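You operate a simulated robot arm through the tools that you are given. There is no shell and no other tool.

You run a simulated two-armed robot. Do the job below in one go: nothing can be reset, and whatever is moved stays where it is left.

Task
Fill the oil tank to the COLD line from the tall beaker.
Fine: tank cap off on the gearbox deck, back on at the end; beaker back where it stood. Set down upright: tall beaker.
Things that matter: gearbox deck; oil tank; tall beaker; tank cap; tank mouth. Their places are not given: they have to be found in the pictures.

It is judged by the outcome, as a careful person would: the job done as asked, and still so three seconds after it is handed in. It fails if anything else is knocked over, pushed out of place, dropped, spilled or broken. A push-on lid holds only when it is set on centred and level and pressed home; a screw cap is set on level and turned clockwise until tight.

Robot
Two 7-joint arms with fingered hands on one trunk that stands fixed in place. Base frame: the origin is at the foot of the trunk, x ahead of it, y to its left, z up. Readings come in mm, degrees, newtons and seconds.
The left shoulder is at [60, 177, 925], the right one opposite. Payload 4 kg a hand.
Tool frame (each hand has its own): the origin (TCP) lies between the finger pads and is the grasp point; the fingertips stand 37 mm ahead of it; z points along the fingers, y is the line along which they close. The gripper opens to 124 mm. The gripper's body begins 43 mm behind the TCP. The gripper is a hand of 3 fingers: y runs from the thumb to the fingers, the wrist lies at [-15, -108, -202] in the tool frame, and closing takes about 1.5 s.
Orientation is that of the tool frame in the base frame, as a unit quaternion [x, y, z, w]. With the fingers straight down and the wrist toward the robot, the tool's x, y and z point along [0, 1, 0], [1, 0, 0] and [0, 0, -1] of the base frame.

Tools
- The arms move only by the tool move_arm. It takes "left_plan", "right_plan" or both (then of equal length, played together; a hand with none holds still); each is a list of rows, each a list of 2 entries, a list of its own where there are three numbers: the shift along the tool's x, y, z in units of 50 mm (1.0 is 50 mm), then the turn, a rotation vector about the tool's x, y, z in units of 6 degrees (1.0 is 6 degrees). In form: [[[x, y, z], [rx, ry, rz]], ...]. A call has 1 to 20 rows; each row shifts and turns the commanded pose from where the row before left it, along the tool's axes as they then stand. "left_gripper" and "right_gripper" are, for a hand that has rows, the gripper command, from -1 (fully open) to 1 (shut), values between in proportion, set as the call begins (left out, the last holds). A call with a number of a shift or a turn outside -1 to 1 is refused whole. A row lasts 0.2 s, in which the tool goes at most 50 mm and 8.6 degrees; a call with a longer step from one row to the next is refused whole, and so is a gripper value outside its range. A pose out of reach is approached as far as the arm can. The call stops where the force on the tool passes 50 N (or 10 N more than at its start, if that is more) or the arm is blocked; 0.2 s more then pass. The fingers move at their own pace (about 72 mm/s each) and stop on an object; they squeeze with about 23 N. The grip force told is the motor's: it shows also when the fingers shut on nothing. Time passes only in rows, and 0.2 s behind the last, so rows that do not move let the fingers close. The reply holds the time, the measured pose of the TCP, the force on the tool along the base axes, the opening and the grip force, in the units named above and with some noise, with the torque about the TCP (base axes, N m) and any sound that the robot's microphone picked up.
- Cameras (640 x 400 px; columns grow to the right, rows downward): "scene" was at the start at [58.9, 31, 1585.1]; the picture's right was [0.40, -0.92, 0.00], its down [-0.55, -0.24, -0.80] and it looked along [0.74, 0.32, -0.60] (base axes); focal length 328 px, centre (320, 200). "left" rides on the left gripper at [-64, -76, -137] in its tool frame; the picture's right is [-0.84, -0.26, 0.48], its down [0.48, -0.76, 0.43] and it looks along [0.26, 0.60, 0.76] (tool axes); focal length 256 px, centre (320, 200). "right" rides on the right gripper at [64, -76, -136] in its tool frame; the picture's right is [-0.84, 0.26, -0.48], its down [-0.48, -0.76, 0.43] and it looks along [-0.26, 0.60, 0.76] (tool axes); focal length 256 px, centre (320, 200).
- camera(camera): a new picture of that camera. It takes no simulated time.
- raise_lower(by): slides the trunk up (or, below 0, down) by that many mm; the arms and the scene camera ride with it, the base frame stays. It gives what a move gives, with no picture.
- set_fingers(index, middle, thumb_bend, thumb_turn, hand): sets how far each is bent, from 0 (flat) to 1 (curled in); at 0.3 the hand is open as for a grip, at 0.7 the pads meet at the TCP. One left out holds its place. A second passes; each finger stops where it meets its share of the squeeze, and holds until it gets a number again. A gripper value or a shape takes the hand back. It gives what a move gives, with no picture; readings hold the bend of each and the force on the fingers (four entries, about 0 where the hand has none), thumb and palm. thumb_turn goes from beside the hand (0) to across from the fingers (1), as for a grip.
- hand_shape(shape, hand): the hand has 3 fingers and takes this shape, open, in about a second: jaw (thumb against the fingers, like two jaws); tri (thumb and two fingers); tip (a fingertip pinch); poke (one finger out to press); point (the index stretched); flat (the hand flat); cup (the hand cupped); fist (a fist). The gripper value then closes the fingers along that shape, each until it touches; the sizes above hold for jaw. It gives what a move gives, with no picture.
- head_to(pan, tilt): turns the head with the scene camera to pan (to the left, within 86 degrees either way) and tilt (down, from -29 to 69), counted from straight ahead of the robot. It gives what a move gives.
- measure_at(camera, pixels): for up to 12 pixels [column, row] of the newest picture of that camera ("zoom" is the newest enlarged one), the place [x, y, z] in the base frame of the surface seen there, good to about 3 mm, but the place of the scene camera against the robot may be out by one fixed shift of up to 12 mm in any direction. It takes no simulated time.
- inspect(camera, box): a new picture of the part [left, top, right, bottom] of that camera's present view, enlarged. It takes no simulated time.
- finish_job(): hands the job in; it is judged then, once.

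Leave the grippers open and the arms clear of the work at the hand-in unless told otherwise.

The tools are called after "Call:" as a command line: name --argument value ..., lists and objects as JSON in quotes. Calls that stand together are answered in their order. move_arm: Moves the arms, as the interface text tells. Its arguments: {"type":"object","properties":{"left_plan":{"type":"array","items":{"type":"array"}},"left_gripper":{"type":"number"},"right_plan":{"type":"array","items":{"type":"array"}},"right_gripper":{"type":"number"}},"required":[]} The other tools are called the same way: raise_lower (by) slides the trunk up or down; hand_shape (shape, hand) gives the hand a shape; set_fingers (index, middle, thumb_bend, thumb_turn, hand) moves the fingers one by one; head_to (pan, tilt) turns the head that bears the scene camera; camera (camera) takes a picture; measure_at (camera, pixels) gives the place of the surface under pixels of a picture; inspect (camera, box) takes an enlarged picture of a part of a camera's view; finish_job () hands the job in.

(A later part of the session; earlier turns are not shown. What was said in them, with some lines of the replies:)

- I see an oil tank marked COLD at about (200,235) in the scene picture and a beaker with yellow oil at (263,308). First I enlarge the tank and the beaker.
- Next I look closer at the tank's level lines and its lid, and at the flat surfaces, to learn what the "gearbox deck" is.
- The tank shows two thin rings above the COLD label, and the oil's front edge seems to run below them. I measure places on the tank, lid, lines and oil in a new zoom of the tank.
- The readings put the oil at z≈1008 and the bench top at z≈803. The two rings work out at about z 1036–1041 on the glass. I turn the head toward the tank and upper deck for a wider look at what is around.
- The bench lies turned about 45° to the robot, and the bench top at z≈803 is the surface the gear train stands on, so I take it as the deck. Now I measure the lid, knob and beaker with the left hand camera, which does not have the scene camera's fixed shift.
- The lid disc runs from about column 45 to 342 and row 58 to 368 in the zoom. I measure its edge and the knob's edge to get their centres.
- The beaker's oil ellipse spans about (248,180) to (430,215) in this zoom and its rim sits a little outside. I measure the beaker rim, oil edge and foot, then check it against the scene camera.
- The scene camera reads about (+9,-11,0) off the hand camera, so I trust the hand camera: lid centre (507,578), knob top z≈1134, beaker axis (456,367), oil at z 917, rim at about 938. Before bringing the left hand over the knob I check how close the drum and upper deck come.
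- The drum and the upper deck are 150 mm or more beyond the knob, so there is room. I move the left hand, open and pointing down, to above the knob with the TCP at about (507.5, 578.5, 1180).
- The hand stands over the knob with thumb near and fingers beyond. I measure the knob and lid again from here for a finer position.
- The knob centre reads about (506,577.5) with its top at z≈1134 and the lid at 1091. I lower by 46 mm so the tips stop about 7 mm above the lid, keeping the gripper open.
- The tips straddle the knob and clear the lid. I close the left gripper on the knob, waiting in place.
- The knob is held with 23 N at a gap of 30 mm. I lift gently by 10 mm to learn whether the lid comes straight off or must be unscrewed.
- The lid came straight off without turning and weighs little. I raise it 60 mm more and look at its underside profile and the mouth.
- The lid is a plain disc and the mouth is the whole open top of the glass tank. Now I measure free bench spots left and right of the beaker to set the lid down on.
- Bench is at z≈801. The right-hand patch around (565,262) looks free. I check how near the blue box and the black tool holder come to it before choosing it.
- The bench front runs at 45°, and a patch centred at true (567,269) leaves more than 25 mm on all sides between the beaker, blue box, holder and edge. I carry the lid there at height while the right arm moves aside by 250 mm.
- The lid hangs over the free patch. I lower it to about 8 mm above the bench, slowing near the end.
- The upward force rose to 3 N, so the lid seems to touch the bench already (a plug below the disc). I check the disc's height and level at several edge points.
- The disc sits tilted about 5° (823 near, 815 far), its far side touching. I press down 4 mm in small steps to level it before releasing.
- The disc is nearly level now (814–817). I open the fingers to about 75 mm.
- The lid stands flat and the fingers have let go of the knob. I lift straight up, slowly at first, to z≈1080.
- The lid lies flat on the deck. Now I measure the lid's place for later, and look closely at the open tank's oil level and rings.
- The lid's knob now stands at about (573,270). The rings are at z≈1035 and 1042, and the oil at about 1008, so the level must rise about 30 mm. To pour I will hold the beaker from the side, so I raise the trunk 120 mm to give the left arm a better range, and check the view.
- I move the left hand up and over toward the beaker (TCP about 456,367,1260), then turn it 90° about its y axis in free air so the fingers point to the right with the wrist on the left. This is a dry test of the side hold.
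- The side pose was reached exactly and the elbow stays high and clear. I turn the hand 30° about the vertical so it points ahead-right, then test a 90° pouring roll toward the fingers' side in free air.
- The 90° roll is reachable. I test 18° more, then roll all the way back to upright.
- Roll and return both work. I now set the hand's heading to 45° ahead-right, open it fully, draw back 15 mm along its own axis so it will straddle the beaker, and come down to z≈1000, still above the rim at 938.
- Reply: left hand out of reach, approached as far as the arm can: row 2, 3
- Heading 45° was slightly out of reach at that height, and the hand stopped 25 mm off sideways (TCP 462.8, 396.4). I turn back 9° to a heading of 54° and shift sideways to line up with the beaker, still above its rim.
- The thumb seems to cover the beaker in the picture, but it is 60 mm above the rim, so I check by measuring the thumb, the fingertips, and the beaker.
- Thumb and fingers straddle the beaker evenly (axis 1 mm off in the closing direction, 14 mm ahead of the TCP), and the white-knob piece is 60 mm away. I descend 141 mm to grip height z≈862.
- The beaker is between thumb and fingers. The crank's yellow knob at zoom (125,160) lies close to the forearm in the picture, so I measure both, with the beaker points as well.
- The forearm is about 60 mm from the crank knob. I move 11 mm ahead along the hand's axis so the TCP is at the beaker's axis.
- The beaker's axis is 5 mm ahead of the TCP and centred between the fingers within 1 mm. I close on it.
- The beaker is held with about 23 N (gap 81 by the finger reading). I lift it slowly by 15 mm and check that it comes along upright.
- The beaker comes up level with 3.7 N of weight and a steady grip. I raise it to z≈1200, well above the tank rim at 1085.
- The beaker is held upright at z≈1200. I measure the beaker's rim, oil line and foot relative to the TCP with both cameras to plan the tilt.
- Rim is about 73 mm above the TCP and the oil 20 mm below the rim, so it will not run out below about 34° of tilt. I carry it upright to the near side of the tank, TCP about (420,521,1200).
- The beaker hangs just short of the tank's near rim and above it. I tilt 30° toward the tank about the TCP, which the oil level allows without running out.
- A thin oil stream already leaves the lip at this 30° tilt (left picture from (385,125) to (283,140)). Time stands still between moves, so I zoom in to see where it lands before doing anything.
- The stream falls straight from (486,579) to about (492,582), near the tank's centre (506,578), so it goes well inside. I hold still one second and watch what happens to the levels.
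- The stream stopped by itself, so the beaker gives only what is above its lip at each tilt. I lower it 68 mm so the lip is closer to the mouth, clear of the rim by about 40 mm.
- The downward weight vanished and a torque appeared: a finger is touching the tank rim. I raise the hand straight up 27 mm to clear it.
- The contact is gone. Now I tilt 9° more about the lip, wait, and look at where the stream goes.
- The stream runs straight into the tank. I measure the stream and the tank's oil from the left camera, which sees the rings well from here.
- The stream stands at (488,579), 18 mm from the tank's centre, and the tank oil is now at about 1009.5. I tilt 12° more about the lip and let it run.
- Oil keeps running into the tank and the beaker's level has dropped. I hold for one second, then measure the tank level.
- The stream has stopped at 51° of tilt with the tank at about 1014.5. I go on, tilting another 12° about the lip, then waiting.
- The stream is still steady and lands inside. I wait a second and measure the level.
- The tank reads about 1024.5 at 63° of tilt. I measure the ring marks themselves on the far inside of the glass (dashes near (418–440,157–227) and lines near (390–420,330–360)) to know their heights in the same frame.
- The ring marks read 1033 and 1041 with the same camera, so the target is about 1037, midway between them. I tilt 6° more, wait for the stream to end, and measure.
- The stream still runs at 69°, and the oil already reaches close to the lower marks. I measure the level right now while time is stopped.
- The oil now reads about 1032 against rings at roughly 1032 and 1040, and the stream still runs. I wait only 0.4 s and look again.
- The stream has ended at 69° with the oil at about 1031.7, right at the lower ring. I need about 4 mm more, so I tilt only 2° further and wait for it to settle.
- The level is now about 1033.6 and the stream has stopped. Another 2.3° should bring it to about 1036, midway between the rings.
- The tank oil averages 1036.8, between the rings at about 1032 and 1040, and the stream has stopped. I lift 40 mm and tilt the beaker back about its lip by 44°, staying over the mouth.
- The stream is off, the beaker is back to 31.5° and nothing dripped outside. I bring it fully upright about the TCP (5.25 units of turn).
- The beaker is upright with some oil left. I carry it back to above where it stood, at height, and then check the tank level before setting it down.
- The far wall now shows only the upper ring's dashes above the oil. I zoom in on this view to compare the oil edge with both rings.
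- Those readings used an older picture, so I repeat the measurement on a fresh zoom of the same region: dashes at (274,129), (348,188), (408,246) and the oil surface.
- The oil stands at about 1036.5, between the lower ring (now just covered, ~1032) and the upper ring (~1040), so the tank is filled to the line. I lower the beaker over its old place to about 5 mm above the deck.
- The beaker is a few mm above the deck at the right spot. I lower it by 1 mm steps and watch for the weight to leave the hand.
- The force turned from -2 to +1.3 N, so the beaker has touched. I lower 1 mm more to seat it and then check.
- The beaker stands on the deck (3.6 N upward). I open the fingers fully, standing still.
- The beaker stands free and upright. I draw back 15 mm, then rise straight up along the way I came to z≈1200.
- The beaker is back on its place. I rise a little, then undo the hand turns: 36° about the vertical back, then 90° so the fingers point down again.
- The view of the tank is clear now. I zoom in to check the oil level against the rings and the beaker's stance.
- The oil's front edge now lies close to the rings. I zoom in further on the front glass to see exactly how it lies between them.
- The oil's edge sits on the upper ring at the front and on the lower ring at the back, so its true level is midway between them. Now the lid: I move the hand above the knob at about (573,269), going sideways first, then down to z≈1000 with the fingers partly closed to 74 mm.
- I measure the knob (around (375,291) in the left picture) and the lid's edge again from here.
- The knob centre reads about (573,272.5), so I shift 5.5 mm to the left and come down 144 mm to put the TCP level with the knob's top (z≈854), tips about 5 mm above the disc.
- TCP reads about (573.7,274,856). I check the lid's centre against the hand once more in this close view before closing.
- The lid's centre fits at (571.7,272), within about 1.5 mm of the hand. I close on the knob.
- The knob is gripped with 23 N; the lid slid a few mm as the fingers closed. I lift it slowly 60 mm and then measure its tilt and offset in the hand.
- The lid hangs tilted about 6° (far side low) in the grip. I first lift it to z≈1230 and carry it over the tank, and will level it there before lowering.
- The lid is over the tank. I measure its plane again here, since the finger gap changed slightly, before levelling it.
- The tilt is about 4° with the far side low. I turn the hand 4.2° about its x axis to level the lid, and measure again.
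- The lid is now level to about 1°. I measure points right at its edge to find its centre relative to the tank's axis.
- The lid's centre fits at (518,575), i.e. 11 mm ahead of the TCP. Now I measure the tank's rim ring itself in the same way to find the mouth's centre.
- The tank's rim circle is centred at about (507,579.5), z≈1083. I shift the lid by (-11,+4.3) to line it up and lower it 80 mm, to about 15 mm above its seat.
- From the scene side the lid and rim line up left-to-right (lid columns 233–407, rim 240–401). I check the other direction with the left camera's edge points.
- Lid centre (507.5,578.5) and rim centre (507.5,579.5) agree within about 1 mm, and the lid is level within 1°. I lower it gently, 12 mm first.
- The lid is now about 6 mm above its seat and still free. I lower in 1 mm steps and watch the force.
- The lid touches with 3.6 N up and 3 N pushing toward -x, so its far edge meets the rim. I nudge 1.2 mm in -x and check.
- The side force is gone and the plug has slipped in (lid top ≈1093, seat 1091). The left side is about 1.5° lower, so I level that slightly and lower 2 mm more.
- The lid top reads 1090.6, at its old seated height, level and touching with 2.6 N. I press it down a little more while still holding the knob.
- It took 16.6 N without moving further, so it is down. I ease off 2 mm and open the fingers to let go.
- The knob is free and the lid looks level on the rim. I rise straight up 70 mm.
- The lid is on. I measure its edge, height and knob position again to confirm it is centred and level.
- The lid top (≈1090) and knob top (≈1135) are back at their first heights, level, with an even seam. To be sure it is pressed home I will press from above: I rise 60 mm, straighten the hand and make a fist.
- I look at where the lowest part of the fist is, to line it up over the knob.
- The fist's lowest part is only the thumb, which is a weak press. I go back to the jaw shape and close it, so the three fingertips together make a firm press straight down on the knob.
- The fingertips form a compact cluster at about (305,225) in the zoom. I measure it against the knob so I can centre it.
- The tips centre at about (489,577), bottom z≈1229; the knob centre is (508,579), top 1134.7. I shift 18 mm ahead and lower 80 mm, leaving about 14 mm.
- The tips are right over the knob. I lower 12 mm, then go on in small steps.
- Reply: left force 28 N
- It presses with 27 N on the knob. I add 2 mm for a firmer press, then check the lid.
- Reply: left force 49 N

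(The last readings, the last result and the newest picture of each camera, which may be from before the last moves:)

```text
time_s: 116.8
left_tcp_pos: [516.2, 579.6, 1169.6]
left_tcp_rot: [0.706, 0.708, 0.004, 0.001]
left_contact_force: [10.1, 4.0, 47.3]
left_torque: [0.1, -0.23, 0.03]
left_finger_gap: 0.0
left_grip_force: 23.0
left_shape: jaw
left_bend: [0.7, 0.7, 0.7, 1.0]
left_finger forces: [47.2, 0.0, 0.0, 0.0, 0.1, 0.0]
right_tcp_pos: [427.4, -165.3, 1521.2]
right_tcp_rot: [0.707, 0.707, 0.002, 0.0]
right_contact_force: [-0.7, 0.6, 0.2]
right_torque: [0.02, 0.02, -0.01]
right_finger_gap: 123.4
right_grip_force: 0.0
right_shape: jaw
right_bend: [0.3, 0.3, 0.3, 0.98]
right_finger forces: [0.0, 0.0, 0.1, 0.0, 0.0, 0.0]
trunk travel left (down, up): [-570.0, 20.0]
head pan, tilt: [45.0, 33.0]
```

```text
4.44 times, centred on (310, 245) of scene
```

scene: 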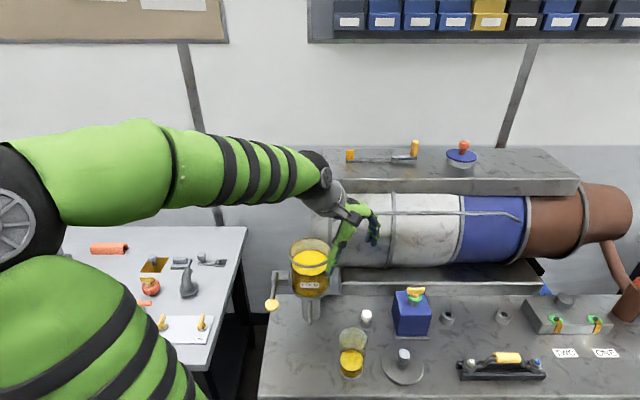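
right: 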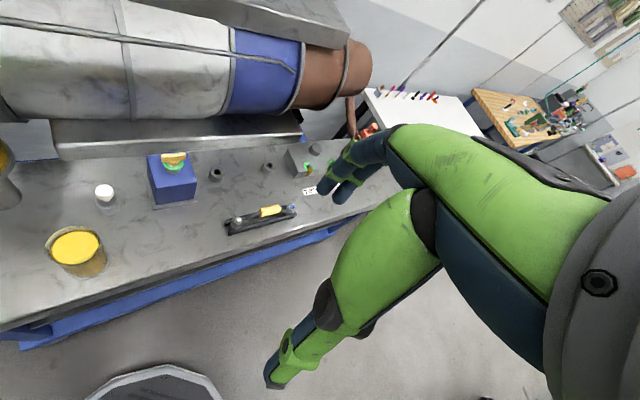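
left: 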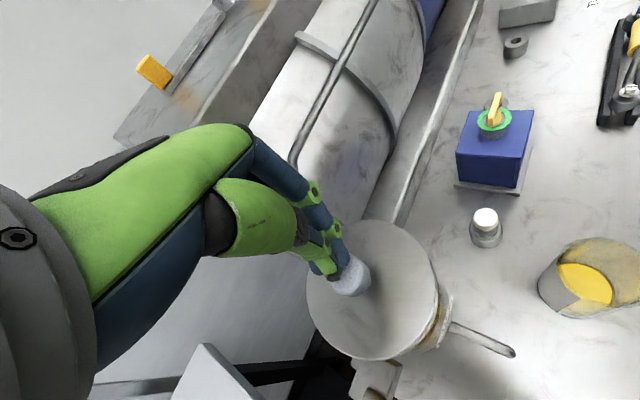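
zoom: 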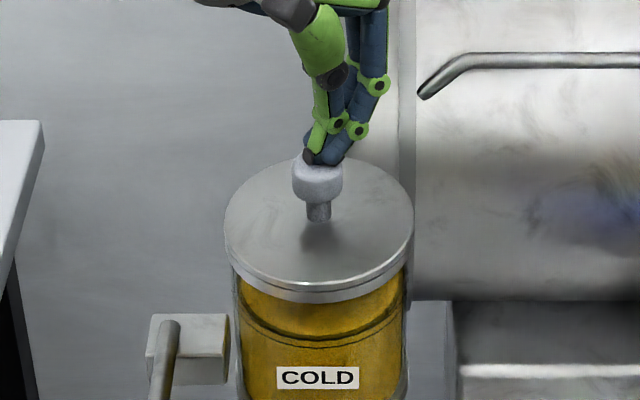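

47 N went straight down with no movement of the lid, so it is home. I lift the hand away, straight up.

Call:
move_arm --left_plan '[[[0, 0, -0.1], [0, 0, 0]], [[0, 0, -0.2], [0, 0, 0]], [[0, 0, -0.4], [0, 0, 0]], [[0, 0, -0.6], [0, 0, 0]], [[0, 0, -0.7], [0, 0, 0]], [[0, 0, 0], [0, 0, 0]]]'

Call:
inspect --camera "scene" --box '[275, 225, 345, 300]'

Call:
inspect --camera "left" --box '[320, 220, 480, 360]'

Call:
measure_at --camera "zoom" --pixels '[[270, 60], [330, 75], [370, 110], [400, 160], [390, 230], [350, 290], [290, 320], [200, 310], [150, 250], [200, 150], [180, 170], [220, 160]]'

```text
time_s: 118.2
left_tcp_pos: [515.9, 580.9, 1264.7]
left_tcp_rot: [0.707, 0.707, -0.001, -0.001]
left_contact_force: [0.3, 0.4, -0.2]
left_torque: [0.02, 0.04, -0.03]
left_finger_gap: 0.2
left_grip_force: 22.2
left_shape: jaw
left_bend: [0.7, 0.7, 0.71, 1.0]
left_finger forces: [0.0, 0.0, 0.0, 0.0, 0.0, 0.1]
right_tcp_pos: [430.9, -162.3, 1520.2]
right_tcp_rot: [0.707, 0.708, 0.0, 0.0]
right_contact_force: [0.8, 0.0, 0.1]
right_torque: [0.0, 0.02, 0.03]
right_finger_gap: 123.8
right_grip_force: 0.0
right_shape: jaw
right_bend: [0.3, 0.3, 0.3, 0.98]
right_finger forces: [0.1, 0.0, 0.0, 0.1, 0.0, 0.0]
trunk travel left (down, up): [-570.0, 20.0]
head pan, tilt: [45.0, 33.0]
```

```text
5.33 times, centred on (310, 262) of scene
```

zoom: 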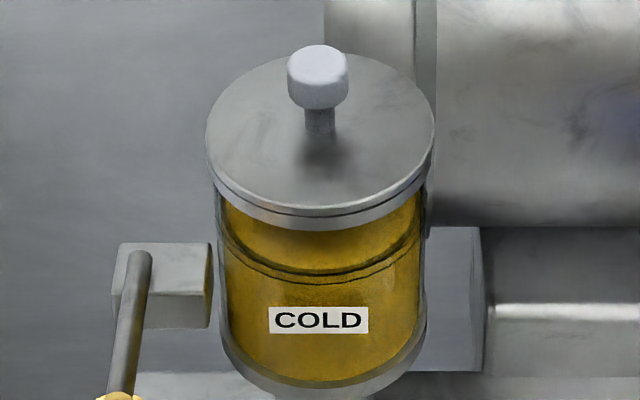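

```text
2.86 times, centred on (400, 290) of left
```

zoom: 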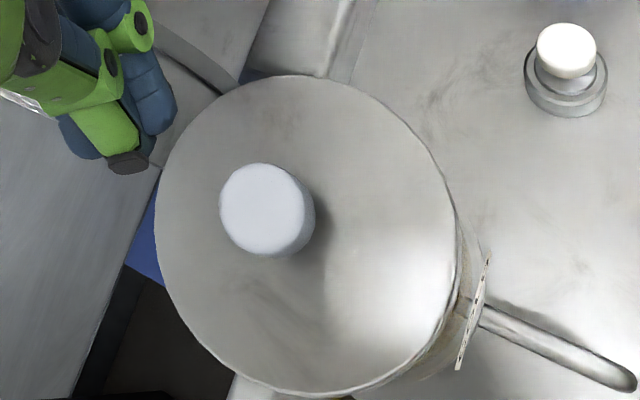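

```text
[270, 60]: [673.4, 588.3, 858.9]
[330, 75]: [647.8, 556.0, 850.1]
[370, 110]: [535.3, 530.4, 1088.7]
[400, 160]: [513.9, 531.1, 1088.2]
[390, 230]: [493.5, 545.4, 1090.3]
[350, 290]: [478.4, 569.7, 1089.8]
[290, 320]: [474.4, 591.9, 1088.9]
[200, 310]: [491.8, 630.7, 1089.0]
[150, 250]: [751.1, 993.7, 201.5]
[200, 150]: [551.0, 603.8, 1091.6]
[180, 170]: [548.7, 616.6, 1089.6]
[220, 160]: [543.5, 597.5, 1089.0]
```

The lid top reads 1088–1091 all round, level and seated. I open the hand and move the left arm up and back near its starting place, clear of the work.

Call:
move_arm --left_plan '[[[0, 0, -0.8], [0, 0, 0]], [[0, 0, -0.8], [0, 0, 0]], [[0, -0.2, -0.8], [0, 0, 0]], [[-0.1, -0.4, -0.6], [0, 0, 0]], [[-0.2, -0.5, -0.2], [0, 0, 0]], [[-0.3, -0.1, 0], [0, 0, 0]], [[0, 0, 0], [0, 0, 0]], [[0, 0, 0], [0, 0, 0]]]' --left_gripper -1

Call:
camera --camera "scene"

Call:
camera --camera "left"

Call:
inspect --camera "scene" --box '[265, 230, 445, 390]'

```text
time_s: 120.0
left_tcp_pos: [453.5, 551.0, 1425.6]
left_tcp_rot: [0.707, 0.707, 0.0, 0.0]
left_contact_force: [1.0, 0.2, -0.5]
left_torque: [-0.03, 0.01, -0.03]
left_finger_gap: 123.7
left_grip_force: 0.1
left_shape: jaw
left_bend: [0.3, 0.3, 0.3, 0.98]
left_finger forces: [0.0, 0.1, 0.0, 0.0, 0.1, 0.0]
right_tcp_pos: [430.1, -163.0, 1520.3]
right_tcp_rot: [0.707, 0.707, 0.0, 0.0]
right_contact_force: [-0.2, 0.0, -1.0]
right_torque: [-0.01, 0.01, 0.01]
right_finger_gap: 123.3
right_grip_force: 0.0
right_shape: jaw
right_bend: [0.3, 0.3, 0.3, 0.98]
right_finger forces: [0.0, 0.1, 0.0, 0.0, 0.0, 0.0]
trunk travel left (down, up): [-570.0, 20.0]
head pan, tilt: [45.0, 33.0]
```

```text
taken
```

scene: 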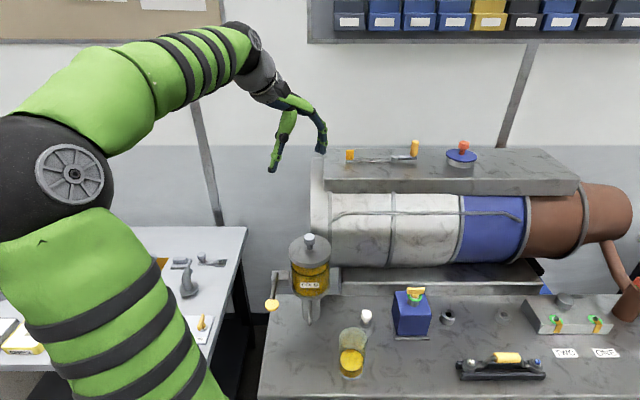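

```text
taken
```

left: 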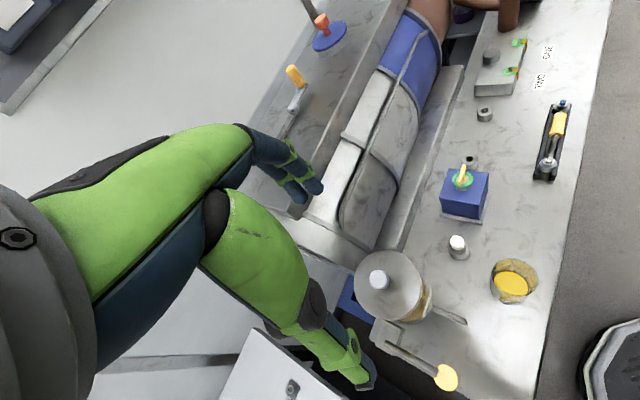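

```text
2.50 times, centred on (355, 310) of scene
```

zoom: 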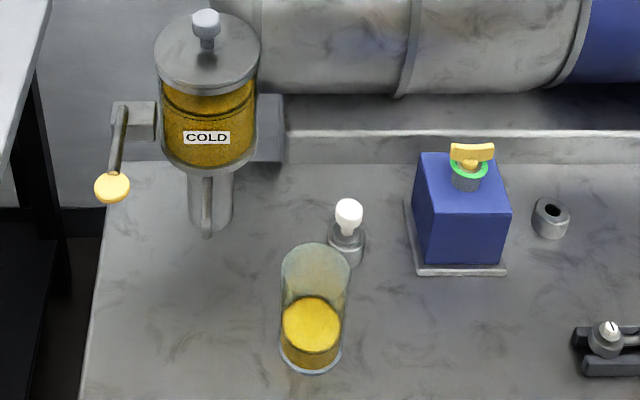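

Everything stands in place with no oil on the deck. As a last check I measure the beaker's foot and oil to confirm it is back on its spot (456,367).

Call:
inspect --camera "left" --box '[470, 240, 560, 320]'

Call:
measure_at --camera "zoom" --pixels '[[215, 205], [310, 230], [270, 180], [260, 270], [262, 228], [180, 250], [200, 290], [250, 330], [300, 325], [175, 220], [220, 310], [280, 332]]'

```text
5.00 times, centred on (515, 280) of left
```

zoom: 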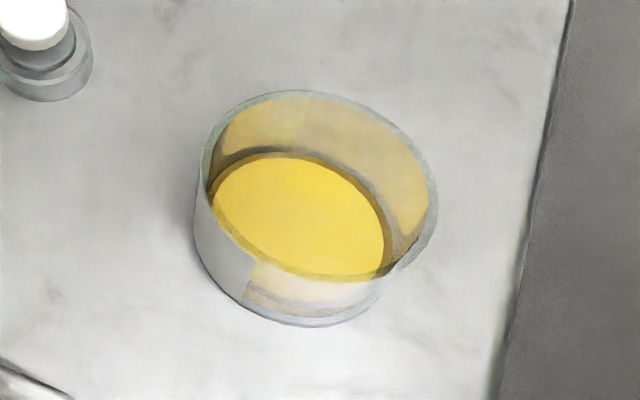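

```text
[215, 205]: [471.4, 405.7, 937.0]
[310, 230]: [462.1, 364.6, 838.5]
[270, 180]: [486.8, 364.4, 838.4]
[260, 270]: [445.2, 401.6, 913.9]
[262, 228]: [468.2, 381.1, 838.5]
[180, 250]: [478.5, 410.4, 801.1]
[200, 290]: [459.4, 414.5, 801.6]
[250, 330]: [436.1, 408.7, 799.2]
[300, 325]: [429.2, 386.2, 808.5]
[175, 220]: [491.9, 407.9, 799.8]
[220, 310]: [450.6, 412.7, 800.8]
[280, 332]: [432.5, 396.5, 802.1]
```

The foot point (429,386) is 33 mm from (456,367), which fits the old place. I take a few rim points to be certain.

Call:
measure_at --camera "zoom" --pixels '[[290, 93], [345, 98], [400, 138], [432, 185], [430, 225], [410, 258], [222, 122], [204, 160], [310, 322], [340, 318], [370, 305], [196, 250]]'

Call:
measure_at --camera "scene" --pixels '[[351, 360], [345, 355], [358, 365], [352, 372], [341, 372], [363, 370], [352, 378], [340, 368]]'

```text
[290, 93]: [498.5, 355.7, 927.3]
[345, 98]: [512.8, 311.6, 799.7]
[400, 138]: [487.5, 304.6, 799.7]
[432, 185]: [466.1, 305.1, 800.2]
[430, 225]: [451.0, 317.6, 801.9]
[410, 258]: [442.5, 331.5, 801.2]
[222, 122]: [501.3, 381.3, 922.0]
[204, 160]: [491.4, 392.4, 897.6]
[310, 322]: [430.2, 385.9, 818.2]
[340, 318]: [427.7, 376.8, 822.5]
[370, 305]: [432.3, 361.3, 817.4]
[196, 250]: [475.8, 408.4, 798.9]
```

```text
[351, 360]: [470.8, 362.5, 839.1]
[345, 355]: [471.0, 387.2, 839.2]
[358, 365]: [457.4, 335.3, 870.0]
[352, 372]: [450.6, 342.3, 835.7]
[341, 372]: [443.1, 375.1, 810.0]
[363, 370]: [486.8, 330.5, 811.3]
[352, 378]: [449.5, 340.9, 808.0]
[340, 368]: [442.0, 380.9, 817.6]
```

The side points hint at a shift of a few mm, so I compare directly: I take the same enlarged scene view ([260,240,440,400]) that I took just before gripping, with the camera in the same pose.

Call:
inspect --camera "scene" --box '[260, 240, 440, 400]'

Call:
inspect --camera "scene" --box '[280, 280, 420, 400]'

```text
2.50 times, centred on (350, 320) of scene
```

zoom: 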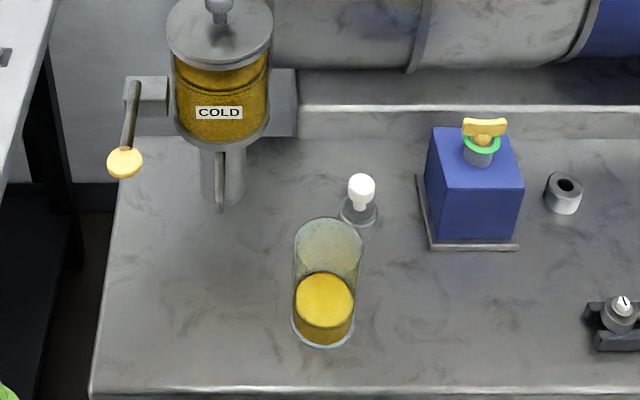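

```text
3.33 times, centred on (350, 340) of scene
```

zoom: 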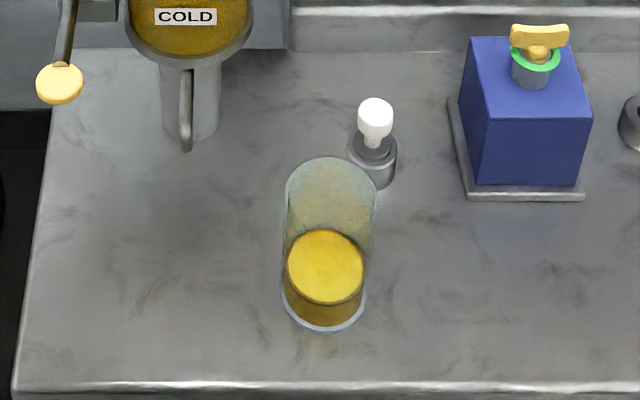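

Compared with the picture before gripping, the beaker stands about 10 mm off toward the back: my fingers slid it while closing. I will set that right by re-gripping it and moving it back. First the left hand returns to above the beaker.

Call:
move_arm --left_plan '[[[-0.6, 0.01, 0.5], [0, 0, 0]], [[-0.62, 0.01, 0.56], [0, 0, 0]], [[-0.62, 0.01, 0.56], [0, 0, 0]], [[-0.62, 0.01, 0.56], [0, 0, 0]], [[-0.62, 0.01, 0.56], [0, 0, 0]], [[-0.6, 0, 0.56], [0, 0, 0]], [[0, 0, 0], [0, 0, 0]]]'

Call:
move_arm --left_plan '[[[0, 0, 0], [0, -1, 0]], [[0, 0, 0], [0, -1, 0]], [[0, 0, 0], [0, -1, 0]], [[0, 0, 0], [0, -1, 0]], [[0, 0, 0], [0, -1, 0]], [[0, 0, 0], [0, -1, 0]], [[0, 0, 0], [0, -1, 0]], [[0, 0, 0], [0, -1, 0]], [[0, 0, 0], [0, -1, 0]], [[0, 0, 0], [0, -1, 0]], [[0, 0, 0], [0, -1, 0]], [[0, 0, 0], [0, -1, 0]], [[0, 0, 0], [0, -1, 0]], [[0, 0, 0], [0, -1, 0]], [[0, 0, 0], [0, -1, 0]], [[0, 0, 0], [0, 0, 0]]]'

Call:
move_arm --left_plan '[[[0, 0, 0], [-1, 0, 0]], [[0, 0, 0], [-1, 0, 0]], [[0, 0, 0], [-1, 0, 0]], [[0, 0, 0], [-1, 0, 0]], [[0, 0, 0], [-1, 0, 0]], [[0, 0, 0], [-1, 0, 0]], [[0, 0, 0], [0, 0, 0]]]'

```text
time_s: 121.5
left_tcp_pos: [456.4, 367.9, 1260.0]
left_tcp_rot: [0.708, 0.706, 0.0, -0.001]
left_contact_force: [0.5, 0.9, 0.0]
left_torque: [0.03, 0.0, 0.02]
left_finger_gap: 124.1
left_grip_force: 0.1
left_shape: jaw
left_bend: [0.3, 0.3, 0.3, 0.98]
left_finger forces: [0.0, 0.0, 0.1, 0.0, 0.1, 0.0]
right_tcp_pos: [429.6, -163.1, 1520.5]
right_tcp_rot: [0.707, 0.707, 0.0, -0.001]
right_contact_force: [0.0, -0.7, 0.0]
right_torque: [-0.04, 0.01, 0.0]
right_finger_gap: 123.6
right_grip_force: 0.0
right_shape: jaw
right_bend: [0.3, 0.3, 0.3, 0.98]
right_finger forces: [0.0, 0.0, 0.0, 0.0, 0.0, 0.0]
trunk travel left (down, up): [-570.0, 20.0]
head pan, tilt: [45.0, 33.0]
```

```text
time_s: 125.0
left_tcp_pos: [456.4, 366.5, 1260.4]
left_tcp_rot: [0.499, 0.5, -0.5, 0.501]
left_contact_force: [-0.1, 0.2, -0.4]
left_torque: [-0.02, -0.05, -0.03]
left_finger_gap: 124.0
left_grip_force: 0.2
left_shape: jaw
left_bend: [0.3, 0.3, 0.3, 0.98]
left_finger forces: [0.0, 0.0, 0.1, 0.1, 0.1, 0.0]
right_tcp_pos: [430.3, -163.3, 1520.0]
right_tcp_rot: [0.707, 0.707, 0.0, 0.0]
right_contact_force: [-0.5, -0.2, 0.7]
right_torque: [-0.01, 0.03, 0.02]
right_finger_gap: 123.8
right_grip_force: 0.0
right_shape: jaw
right_bend: [0.3, 0.3, 0.3, 0.98]
right_finger forces: [0.0, 0.0, 0.0, 0.0, 0.1, 0.0]
trunk travel left (down, up): [-570.0, 20.0]
head pan, tilt: [45.0, 33.0]
```

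```text
time_s: 126.5
left_tcp_pos: [457.6, 366.1, 1258.9]
left_tcp_rot: [0.32, 0.631, -0.321, 0.63]
left_contact_force: [0.8, 0.0, -0.3]
left_torque: [0.02, 0.01, 0.02]
left_finger_gap: 123.9
left_grip_force: 0.1
left_shape: jaw
left_bend: [0.3, 0.3, 0.3, 0.98]
left_finger forces: [0.0, 0.0, 0.0, 0.0, 0.0, 0.0]
right_tcp_pos: [430.7, -164.4, 1519.9]
right_tcp_rot: [0.707, 0.707, 0.001, 0.0]
right_contact_force: [-0.1, -0.5, -0.1]
right_torque: [-0.01, 0.01, -0.03]
right_finger_gap: 123.6
right_grip_force: 0.1
right_shape: jaw
right_bend: [0.3, 0.3, 0.3, 0.98]
right_finger forces: [0.0, 0.0, 0.0, 0.0, 0.0, 0.0]
trunk travel left (down, up): [-570.0, 20.0]
head pan, tilt: [45.0, 33.0]
```

The hand is in the same side pose as before. I draw back 19 mm and descend to z≈1000, then check the straddle.

Call:
move_arm --left_plan '[[[0, -0.01, -0.2], [0, 0, 0]], [[0, -0.01, -0.19], [0, 0, 0]], [[0.5, 0, 0], [0, 0, 0]], [[0.8, 0, 0], [0, 0, 0]], [[0.8, 0, 0], [0, 0, 0]], [[0.8, 0, 0], [0, 0, 0]], [[0.8, 0, 0], [0, 0, 0]], [[0.8, 0, 0], [0, 0, 0]], [[0.64, 0, 0], [0, 0, 0]], [[0, 0, 0], [0, 0, 0]]]'

Call:
inspect --camera "scene" --box '[260, 240, 440, 400]'

Call:
camera --camera "left"

```text
time_s: 128.8
left_tcp_pos: [444.3, 381.3, 1004.4]
left_tcp_rot: [0.321, 0.63, -0.321, 0.63]
left_contact_force: [0.6, 0.0, -0.2]
left_torque: [-0.02, 0.01, 0.0]
left_finger_gap: 123.8
left_grip_force: 0.1
left_shape: jaw
left_bend: [0.3, 0.3, 0.3, 0.98]
left_finger forces: [0.0, 0.0, 0.0, 0.0, 0.0, 0.0]
right_tcp_pos: [431.1, -164.1, 1520.9]
right_tcp_rot: [0.707, 0.707, 0.0, 0.0]
right_contact_force: [0.0, 0.4, -0.3]
right_torque: [-0.04, 0.02, -0.01]
right_finger_gap: 123.7
right_grip_force: 0.0
right_shape: jaw
right_bend: [0.3, 0.3, 0.3, 0.98]
right_finger forces: [0.2, 0.0, 0.0, 0.1, 0.1, 0.0]
trunk travel left (down, up): [-570.0, 20.0]
head pan, tilt: [45.0, 33.0]
```

```text
2.50 times, centred on (350, 320) of scene
```

zoom: 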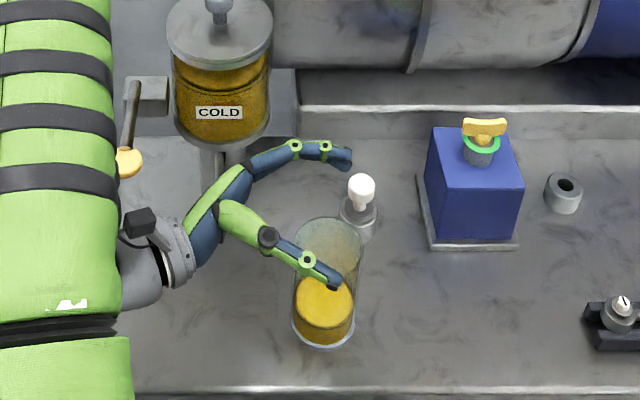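

```text
taken
```

left: 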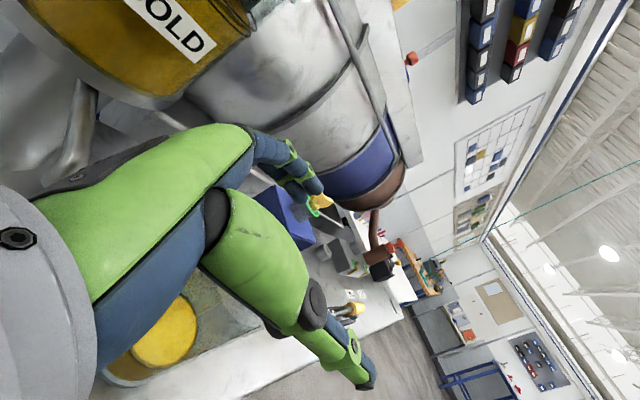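

I measure the remaining oil disc in the beaker from this hand camera to get the beaker's present axis.

Call:
measure_at --camera "left" --pixels '[[137, 345], [193, 318], [175, 300], [160, 365], [165, 333], [150, 318], [190, 350], [140, 360]]'

Call:
inspect --camera "left" --box '[90, 260, 290, 400]'

```text
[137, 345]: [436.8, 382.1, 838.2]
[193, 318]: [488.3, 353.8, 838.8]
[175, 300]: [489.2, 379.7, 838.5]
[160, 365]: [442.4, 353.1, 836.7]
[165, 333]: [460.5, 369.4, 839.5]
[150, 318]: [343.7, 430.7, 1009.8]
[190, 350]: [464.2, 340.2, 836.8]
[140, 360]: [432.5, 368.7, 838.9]
```

```text
2.86 times, centred on (190, 330) of left
```

zoom: 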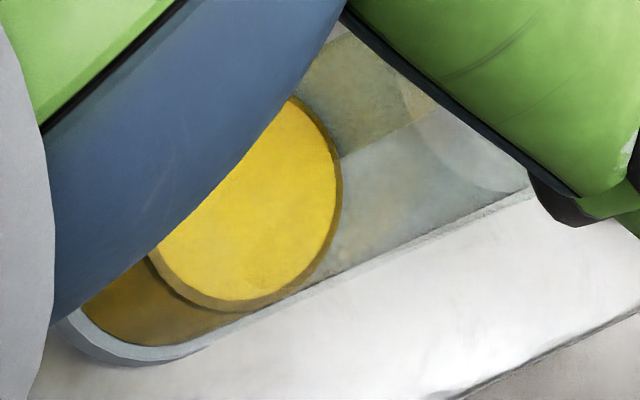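

The beaker's axis now reads about (462,369.5) against (456,367) at the start, so a correction of about 8 mm back along the finger direction is right. I descend to grip height z≈862.

Call:
move_arm --left_plan '[[[0.4, 0, 0], [0, 0, 0]], [[0.4, 0, 0], [0, 0, 0]], [[0.4, 0, 0], [0, 0, 0]], [[0.4, 0, 0], [0, 0, 0]], [[0.4, 0, 0], [0, 0, 0]], [[0.4, 0, 0], [0, 0, 0]], [[0.3, 0, 0], [0, 0, 0]], [[0.12, 0, 0], [0, 0, 0]], [[0, 0, 0], [0, 0, 0]]]'

Call:
inspect --camera "scene" --box '[280, 280, 420, 400]'

Call:
camera --camera "left"

```text
time_s: 130.8
left_tcp_pos: [445.6, 382.3, 861.2]
left_tcp_rot: [0.321, 0.629, -0.322, 0.63]
left_contact_force: [0.3, 0.2, -0.2]
left_torque: [-0.01, -0.01, -0.01]
left_finger_gap: 123.7
left_grip_force: 0.1
left_shape: jaw
left_bend: [0.3, 0.3, 0.3, 0.98]
left_finger forces: [0.0, 0.0, 0.0, 0.0, 0.0, 0.0]
right_tcp_pos: [430.6, -163.4, 1520.1]
right_tcp_rot: [0.707, 0.707, 0.0, 0.001]
right_contact_force: [-0.1, 0.6, -0.1]
right_torque: [0.0, -0.03, -0.01]
right_finger_gap: 123.6
right_grip_force: 0.0
right_shape: jaw
right_bend: [0.3, 0.3, 0.3, 0.98]
right_finger forces: [0.0, 0.1, 0.1, 0.0, 0.0, 0.0]
trunk travel left (down, up): [-570.0, 20.0]
head pan, tilt: [45.0, 33.0]
```

```text
3.33 times, centred on (350, 340) of scene
```

zoom: 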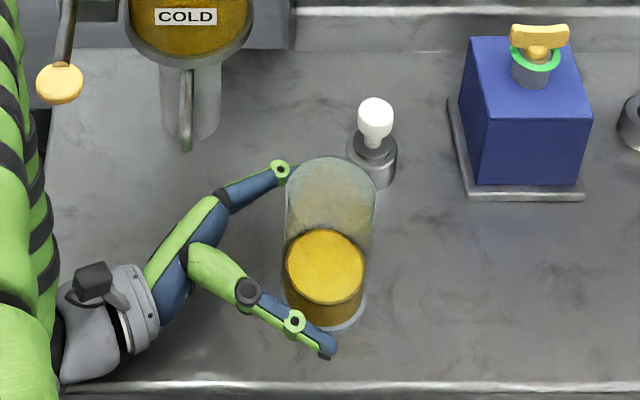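

```text
taken
```

left: 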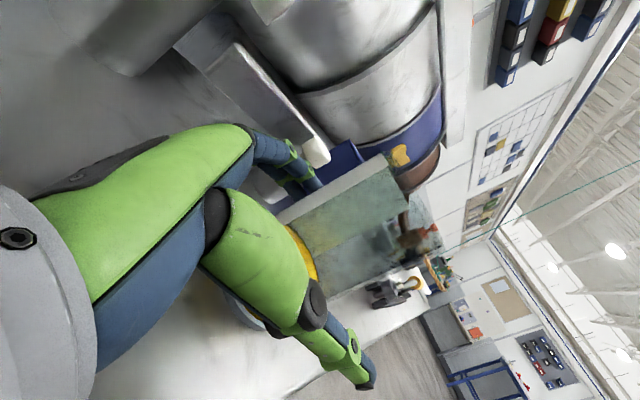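

The hand straddles the beaker without touching. I move 15 mm ahead to the same hold as before and close.

Call:
move_arm --left_plan '[[[0, 0, 0.1], [0, 0, 0]], [[0, 0, 0.1], [0, 0, 0]], [[0, 0, 0.1], [0, 0, 0]], [[0, 0, 0], [0, 0, 0]]]'

Call:
move_arm --left_plan '[[[0, 0, 0], [0, 0, 0]], [[0, 0, 0], [0, 0, 0]], [[0, 0, 0], [0, 0, 0]], [[0, 0, 0], [0, 0, 0]], [[0, 0, 0], [0, 0, 0]], [[0, 0, 0], [0, 0, 0]], [[0, 0, 0], [0, 0, 0]]]' --left_gripper 1

Call:
inspect --camera "scene" --box '[280, 280, 420, 400]'

```text
time_s: 131.8
left_tcp_pos: [454.1, 369.7, 863.1]
left_tcp_rot: [0.321, 0.63, -0.321, 0.63]
left_contact_force: [0.3, 0.0, 0.1]
left_torque: [0.02, 0.02, 0.03]
left_finger_gap: 123.6
left_grip_force: 0.1
left_shape: jaw
left_bend: [0.3, 0.3, 0.3, 0.98]
left_finger forces: [0.0, 0.0, 0.0, 0.0, 0.0, 0.0]
right_tcp_pos: [430.6, -163.4, 1520.9]
right_tcp_rot: [0.707, 0.707, 0.0, 0.0]
right_contact_force: [-1.0, 0.8, 0.4]
right_torque: [0.0, 0.01, 0.01]
right_finger_gap: 123.6
right_grip_force: 0.1
right_shape: jaw
right_bend: [0.3, 0.3, 0.3, 0.98]
right_finger forces: [0.0, 0.0, 0.0, 0.0, 0.1, 0.0]
trunk travel left (down, up): [-570.0, 20.0]
head pan, tilt: [45.0, 33.0]
```

```text
time_s: 133.3
left_tcp_pos: [453.8, 370.9, 861.3]
left_tcp_rot: [0.321, 0.63, -0.321, 0.63]
left_contact_force: [-0.5, -0.2, -0.2]
left_torque: [0.01, -0.02, -0.04]
left_finger_gap: 82.0
left_grip_force: 23.0
left_shape: jaw
left_bend: [0.39, 0.42, 0.5, 0.99]
left_finger forces: [14.5, 7.9, 0.0, 0.0, 22.7, 0.0]
right_tcp_pos: [429.8, -162.3, 1520.4]
right_tcp_rot: [0.707, 0.707, 0.001, 0.0]
right_contact_force: [0.6, -0.5, -0.1]
right_torque: [-0.02, 0.03, 0.0]
right_finger_gap: 123.5
right_grip_force: 0.0
right_shape: jaw
right_bend: [0.3, 0.3, 0.3, 0.98]
right_finger forces: [0.1, 0.0, 0.0, 0.0, 0.0, 0.1]
trunk travel left (down, up): [-570.0, 20.0]
head pan, tilt: [45.0, 33.0]
```

```text
3.33 times, centred on (350, 340) of scene
```

zoom: 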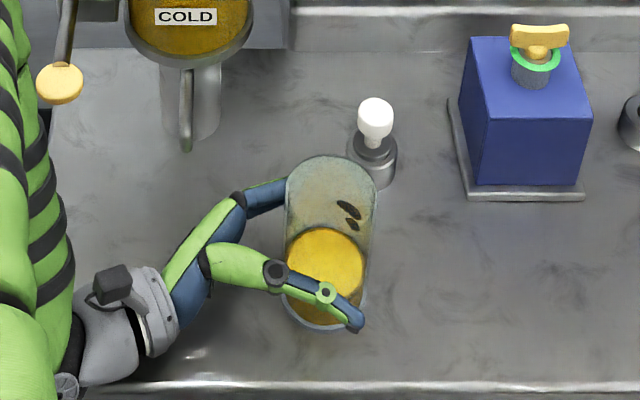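

It is gripped and did not slide this time. I lift 5 mm, move it 8.5 mm back along the finger line and 2 mm toward the palm, and lower it again.

Call:
move_arm --left_plan '[[[-0.05, 0, 0], [0, 0, 0]], [[-0.05, 0, 0], [0, 0, 0]], [[0, -0.06, -0.015], [0, 0, 0]], [[0, -0.06, -0.015], [0, 0, 0]], [[0, -0.05, -0.01], [0, 0, 0]], [[0, 0, 0], [0, 0, 0]], [[0.04, 0, 0], [0, 0, 0]], [[0.02, 0, 0], [0, 0, 0]], [[0.02, 0, 0], [0, 0, 0]], [[0, 0, 0], [0, 0, 0]]]'

Call:
inspect --camera "scene" --box '[280, 280, 420, 400]'

```text
time_s: 135.6
left_tcp_pos: [446.1, 367.5, 862.6]
left_tcp_rot: [0.321, 0.63, -0.32, 0.63]
left_contact_force: [0.6, -0.6, -0.5]
left_torque: [0.03, 0.03, -0.03]
left_finger_gap: 82.0
left_grip_force: 22.7
left_shape: jaw
left_bend: [0.39, 0.42, 0.5, 0.99]
left_finger forces: [14.8, 7.9, 0.0, 0.0, 22.5, 0.0]
right_tcp_pos: [430.8, -163.7, 1519.9]
right_tcp_rot: [0.706, 0.708, 0.0, 0.0]
right_contact_force: [-0.4, -0.7, -0.7]
right_torque: [0.01, 0.04, -0.04]
right_finger_gap: 123.6
right_grip_force: 0.1
right_shape: jaw
right_bend: [0.3, 0.3, 0.3, 0.98]
right_finger forces: [0.0, 0.1, 0.1, 0.1, 0.0, 0.0]
trunk travel left (down, up): [-570.0, 20.0]
head pan, tilt: [45.0, 33.0]
```

```text
3.33 times, centred on (350, 340) of scene
```

zoom: 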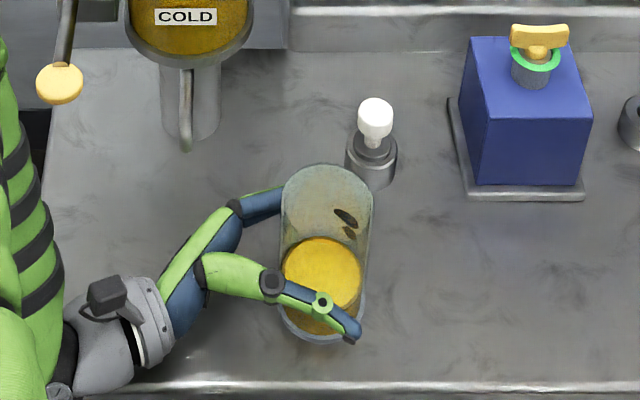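

The beaker is nearly down (0.5 N of weight left). I lower 1.5 mm more to seat it.

Call:
move_arm --left_plan '[[[0.02, 0, 0], [0, 0, 0]], [[0.01, 0, 0], [0, 0, 0]], [[0, 0, 0], [0, 0, 0]]]'

```text
time_s: 136.3
left_tcp_pos: [445.9, 366.1, 861.0]
left_tcp_rot: [0.321, 0.63, -0.32, 0.63]
left_contact_force: [0.8, 0.5, 5.6]
left_torque: [-0.03, -0.12, 0.02]
left_finger_gap: 82.1
left_grip_force: 23.2
left_shape: jaw
left_bend: [0.39, 0.42, 0.5, 0.99]
left_finger forces: [14.9, 7.9, 0.0, 0.0, 22.7, 0.0]
right_tcp_pos: [431.1, -163.4, 1519.9]
right_tcp_rot: [0.707, 0.707, 0.0, 0.0]
right_contact_force: [-0.6, -1.2, 0.4]
right_torque: [-0.03, -0.01, 0.0]
right_finger_gap: 123.8
right_grip_force: 0.0
right_shape: jaw
right_bend: [0.3, 0.3, 0.3, 0.98]
right_finger forces: [0.1, 0.0, 0.0, 0.1, 0.0, 0.0]
trunk travel left (down, up): [-570.0, 20.0]
head pan, tilt: [45.0, 33.0]
```

Contact shows 5.6 N upward, so the beaker stands on the deck. I open the hand fully, standing still.

Call:
move_arm --left_plan '[[[0, 0, 0], [0, 0, 0]], [[0, 0, 0], [0, 0, 0]], [[0, 0, 0], [0, 0, 0]], [[0, 0, 0], [0, 0, 0]], [[0, 0, 0], [0, 0, 0]]]' --left_gripper -1

Call:
inspect --camera "scene" --box '[260, 240, 440, 400]'

```text
time_s: 137.6
left_tcp_pos: [445.6, 366.7, 861.2]
left_tcp_rot: [0.321, 0.63, -0.321, 0.63]
left_contact_force: [-0.4, -0.9, -0.5]
left_torque: [0.0, 0.04, 0.0]
left_finger_gap: 123.5
left_grip_force: 0.0
left_shape: jaw
left_bend: [0.3, 0.3, 0.3, 0.98]
left_finger forces: [0.0, 0.0, 0.0, 0.1, 0.0, 0.0]
right_tcp_pos: [431.4, -164.8, 1519.9]
right_tcp_rot: [0.707, 0.707, 0.0, 0.0]
right_contact_force: [-0.1, -0.6, 0.0]
right_torque: [-0.02, -0.02, 0.01]
right_finger_gap: 123.6
right_grip_force: 0.1
right_shape: jaw
right_bend: [0.3, 0.3, 0.3, 0.98]
right_finger forces: [0.0, 0.0, 0.0, 0.1, 0.0, 0.0]
trunk travel left (down, up): [-570.0, 20.0]
head pan, tilt: [45.0, 33.0]
```

```text
2.50 times, centred on (350, 320) of scene
```

zoom: 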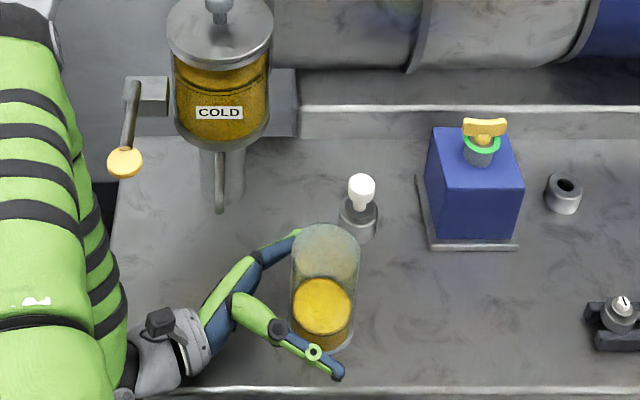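

The beaker's outline (rim top at row 224, columns 290–360) now matches the picture from before I touched it. I draw back 15 mm and rise straight up.

Call:
move_arm --left_plan '[[[0, 0, -0.1], [0, 0, 0]], [[0, 0, -0.1], [0, 0, 0]], [[0, 0, -0.1], [0, 0, 0]], [[-0.3, 0, 0], [0, 0, 0]], [[-0.4, 0, 0], [0, 0, 0]], [[-0.5, 0, 0], [0, 0, 0]], [[-0.6, 0, 0], [0, 0, 0]], [[-0.7, 0, 0], [0, 0, 0]], [[-0.8, 0, 0], [0, 0, 0]], [[-0.8, 0, 0], [0, 0, 0]], [[-0.8, 0, 0], [0, 0, 0]], [[-0.8, 0, 0], [0, 0, 0]], [[-0.8, 0, 0], [0, 0, 0]], [[-0.8, 0, 0], [0, 0, 0]], [[-0.6, 0, 0], [0, 0, 0]], [[0, 0, 0], [0, 0, 0]]]'

Call:
camera --camera "scene"

```text
time_s: 140.9
left_tcp_pos: [435.9, 378.5, 1256.9]
left_tcp_rot: [0.32, 0.63, -0.321, 0.63]
left_contact_force: [-0.7, 0.5, -0.6]
left_torque: [0.01, 0.01, -0.04]
left_finger_gap: 123.7
left_grip_force: 0.0
left_shape: jaw
left_bend: [0.3, 0.3, 0.3, 0.98]
left_finger forces: [0.1, 0.0, 0.1, 0.1, 0.0, 0.1]
right_tcp_pos: [431.0, -163.5, 1520.3]
right_tcp_rot: [0.707, 0.707, 0.0, 0.0]
right_contact_force: [-0.1, -0.7, -0.3]
right_torque: [-0.01, -0.01, -0.05]
right_finger_gap: 123.5
right_grip_force: 0.1
right_shape: jaw
right_bend: [0.3, 0.3, 0.3, 0.98]
right_finger forces: [0.0, 0.0, 0.0, 0.0, 0.0, 0.1]
trunk travel left (down, up): [-570.0, 20.0]
head pan, tilt: [45.0, 33.0]
```

```text
taken
```

scene: 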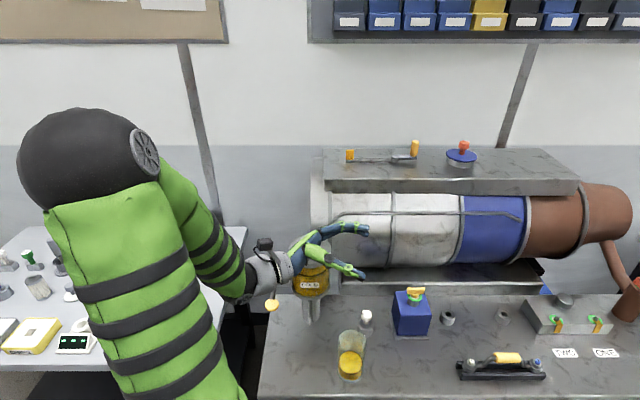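

The beaker stands upright on its old place. I turn the hand back to fingers-down and move it up and away.

Call:
move_arm --left_plan '[[[0, 0, 0], [1, 0, 0]], [[0, 0, 0], [1, 0, 0]], [[0, 0, 0], [1, 0, 0]], [[0, 0, 0], [1, 0, 0]], [[0, 0, 0], [1, 0, 0]], [[0, 0, 0], [1, 0, 0]], [[0, 0, 0], [0, 0, 0]]]'

Call:
move_arm --left_plan '[[[0, 0, 0], [0, 1, 0]], [[0, 0, 0], [0, 1, 0]], [[0, 0, 0], [0, 1, 0]], [[0, 0, 0], [0, 1, 0]], [[0, 0, 0], [0, 1, 0]], [[0, 0, 0], [0, 1, 0]], [[0, 0, 0], [0, 1, 0]], [[0, 0, 0], [0, 1, 0]], [[0, 0, 0], [0, 1, 0]], [[0, 0, 0], [0, 1, 0]], [[0, 0, 0], [0, 1, 0]], [[0, 0, 0], [0, 1, 0]], [[0, 0, 0], [0, 1, 0]], [[0, 0, 0], [0, 1, 0]], [[0, 0, 0], [0, 1, 0]], [[0, 0, 0], [0, 0, 0]]]'

Call:
move_arm --left_plan '[[[0, 0, -0.8], [0, 0, 0]], [[0.3, 0, -0.8], [0, 0, 0]], [[0.5, 0.05, -0.8], [0, 0, 0]], [[0.6, 0.1, -0.6], [0, 0, 0]], [[0.7, 0.1, -0.4], [0, 0, 0]], [[0.7, 0.1, 0], [0, 0, 0]], [[0.6, 0, 0], [0, 0, 0]], [[0, 0, 0], [0, 0, 0]]]'

Call:
camera --camera "scene"

Call:
camera --camera "left"

```text
time_s: 142.6
left_tcp_pos: [436.0, 379.1, 1257.0]
left_tcp_rot: [-0.5, -0.5, 0.501, -0.5]
left_contact_force: [0.1, -0.6, 0.4]
left_torque: [-0.02, -0.01, -0.02]
left_finger_gap: 123.8
left_grip_force: 0.1
left_shape: jaw
left_bend: [0.3, 0.3, 0.3, 0.98]
left_finger forces: [0.0, 0.0, 0.1, 0.0, 0.0, 0.0]
right_tcp_pos: [429.7, -163.6, 1520.7]
right_tcp_rot: [0.707, 0.707, 0.0, 0.0]
right_contact_force: [-0.1, -0.5, -0.3]
right_torque: [0.0, -0.01, 0.02]
right_finger_gap: 123.6
right_grip_force: 0.1
right_shape: jaw
right_bend: [0.3, 0.3, 0.3, 0.98]
right_finger forces: [0.1, 0.0, 0.0, 0.0, 0.1, 0.1]
trunk travel left (down, up): [-570.0, 20.0]
head pan, tilt: [45.0, 33.0]
```

```text
time_s: 145.9
left_tcp_pos: [436.5, 379.6, 1257.3]
left_tcp_rot: [0.707, 0.707, -0.001, 0.0]
left_contact_force: [-0.5, -0.4, 0.1]
left_torque: [-0.01, 0.02, 0.0]
left_finger_gap: 123.7
left_grip_force: 0.1
left_shape: jaw
left_bend: [0.3, 0.3, 0.3, 0.98]
left_finger forces: [0.0, 0.0, 0.0, 0.1, 0.1, 0.0]
right_tcp_pos: [430.7, -162.9, 1520.6]
right_tcp_rot: [0.707, 0.707, 0.0, 0.0]
right_contact_force: [0.0, -0.3, 0.0]
right_torque: [0.0, 0.06, 0.01]
right_finger_gap: 123.6
right_grip_force: 0.0
right_shape: jaw
right_bend: [0.3, 0.3, 0.3, 0.98]
right_finger forces: [0.0, 0.1, 0.0, 0.0, 0.0, 0.0]
trunk travel left (down, up): [-570.0, 20.0]
head pan, tilt: [45.0, 33.0]
```

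```text
time_s: 147.8
left_tcp_pos: [453.8, 549.2, 1427.1]
left_tcp_rot: [0.708, 0.707, 0.0, 0.0]
left_contact_force: [-0.4, 0.2, 0.4]
left_torque: [0.02, 0.01, 0.01]
left_finger_gap: 123.7
left_grip_force: 0.0
left_shape: jaw
left_bend: [0.3, 0.3, 0.3, 0.98]
left_finger forces: [0.0, 0.0, 0.1, 0.0, 0.1, 0.1]
right_tcp_pos: [431.0, -163.0, 1521.1]
right_tcp_rot: [0.706, 0.708, 0.0, 0.001]
right_contact_force: [0.0, 0.6, -0.4]
right_torque: [-0.01, 0.0, 0.0]
right_finger_gap: 123.6
right_grip_force: 0.1
right_shape: jaw
right_bend: [0.3, 0.3, 0.3, 0.98]
right_finger forces: [0.0, 0.0, 0.1, 0.0, 0.0, 0.0]
trunk travel left (down, up): [-570.0, 20.0]
head pan, tilt: [45.0, 33.0]
```

```text
taken
```

scene: 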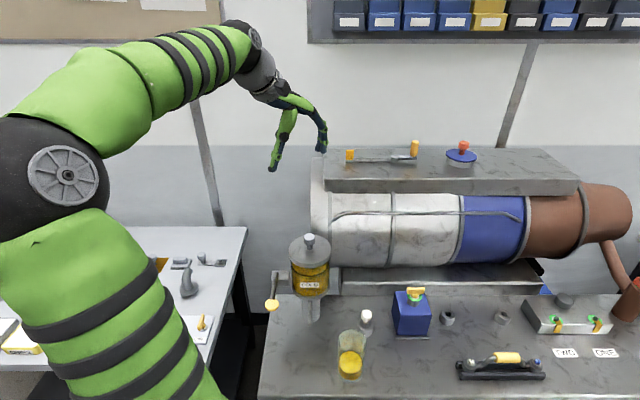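

```text
taken
```

left: 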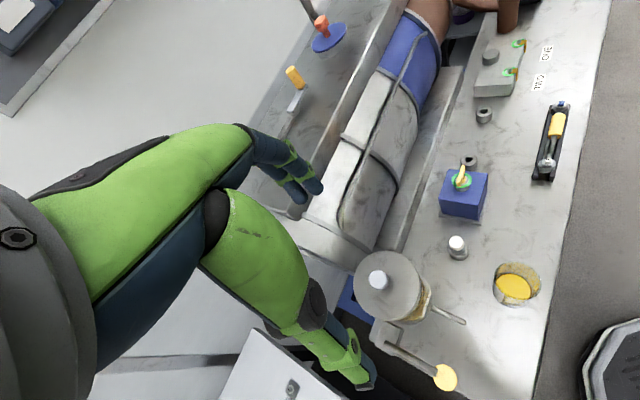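

Both hands are open and clear. One last zoom on the tank, lid and beaker before handing in.

Call:
inspect --camera "scene" --box '[265, 225, 385, 390]'

Call:
inspect --camera "scene" --box '[280, 230, 340, 300]'

```text
2.42 times, centred on (325, 308) of scene
```

zoom: 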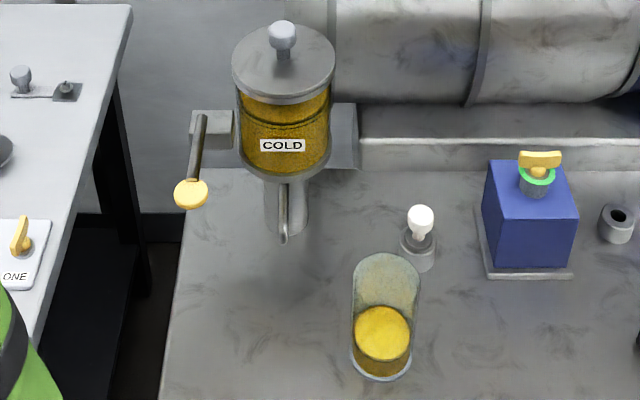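

```text
5.71 times, centred on (310, 265) of scene
```

zoom: 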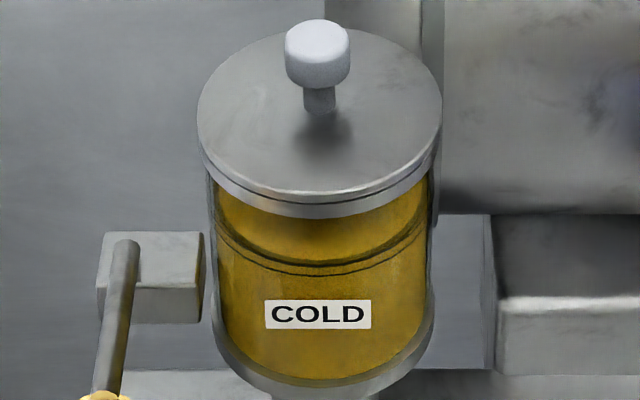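

The tank is filled to the COLD line with its cap seated level and pressed home. The beaker stands upright on its old spot, nothing is spilled or disturbed, and both hands are open and clear. I hand the job in.

Call:
finish_job

```text
The job is handed in.
```

I filled the oil tank to the COLD line, put the cap back on, and set the beaker back upright where it stood. The job is handed in; I haven't seen the verdict.

- **Oil level:** the oil reads about z 1036.5 mm. The two rings above the COLD label are at about 1032 and 1040 mm, so the level sits roughly midway. I took the band between the two rings as the COLD line.
- **Tank cap:** it rested on the bench top during the pour, which I took to be the gearbox deck. It is now back on, centred and level. I pressed it down with up to 47 N, and its top and knob are back at their original heights.
- **Beaker:** when I first gripped it, my fingers slid it about 8 mm. I noticed this at the end, gripped it again and moved it back. It now matches the picture taken before I touched it, and some oil is left in it.
- **Contact during the pour:** a finger briefly touched the tank rim with about 3 N as I lowered the beaker, and I lifted clear at once. The tank did not move.

I saw no oil on the deck and nothing else out of place. Both hands are open and clear of the work. I left the trunk 120 mm higher than it started.
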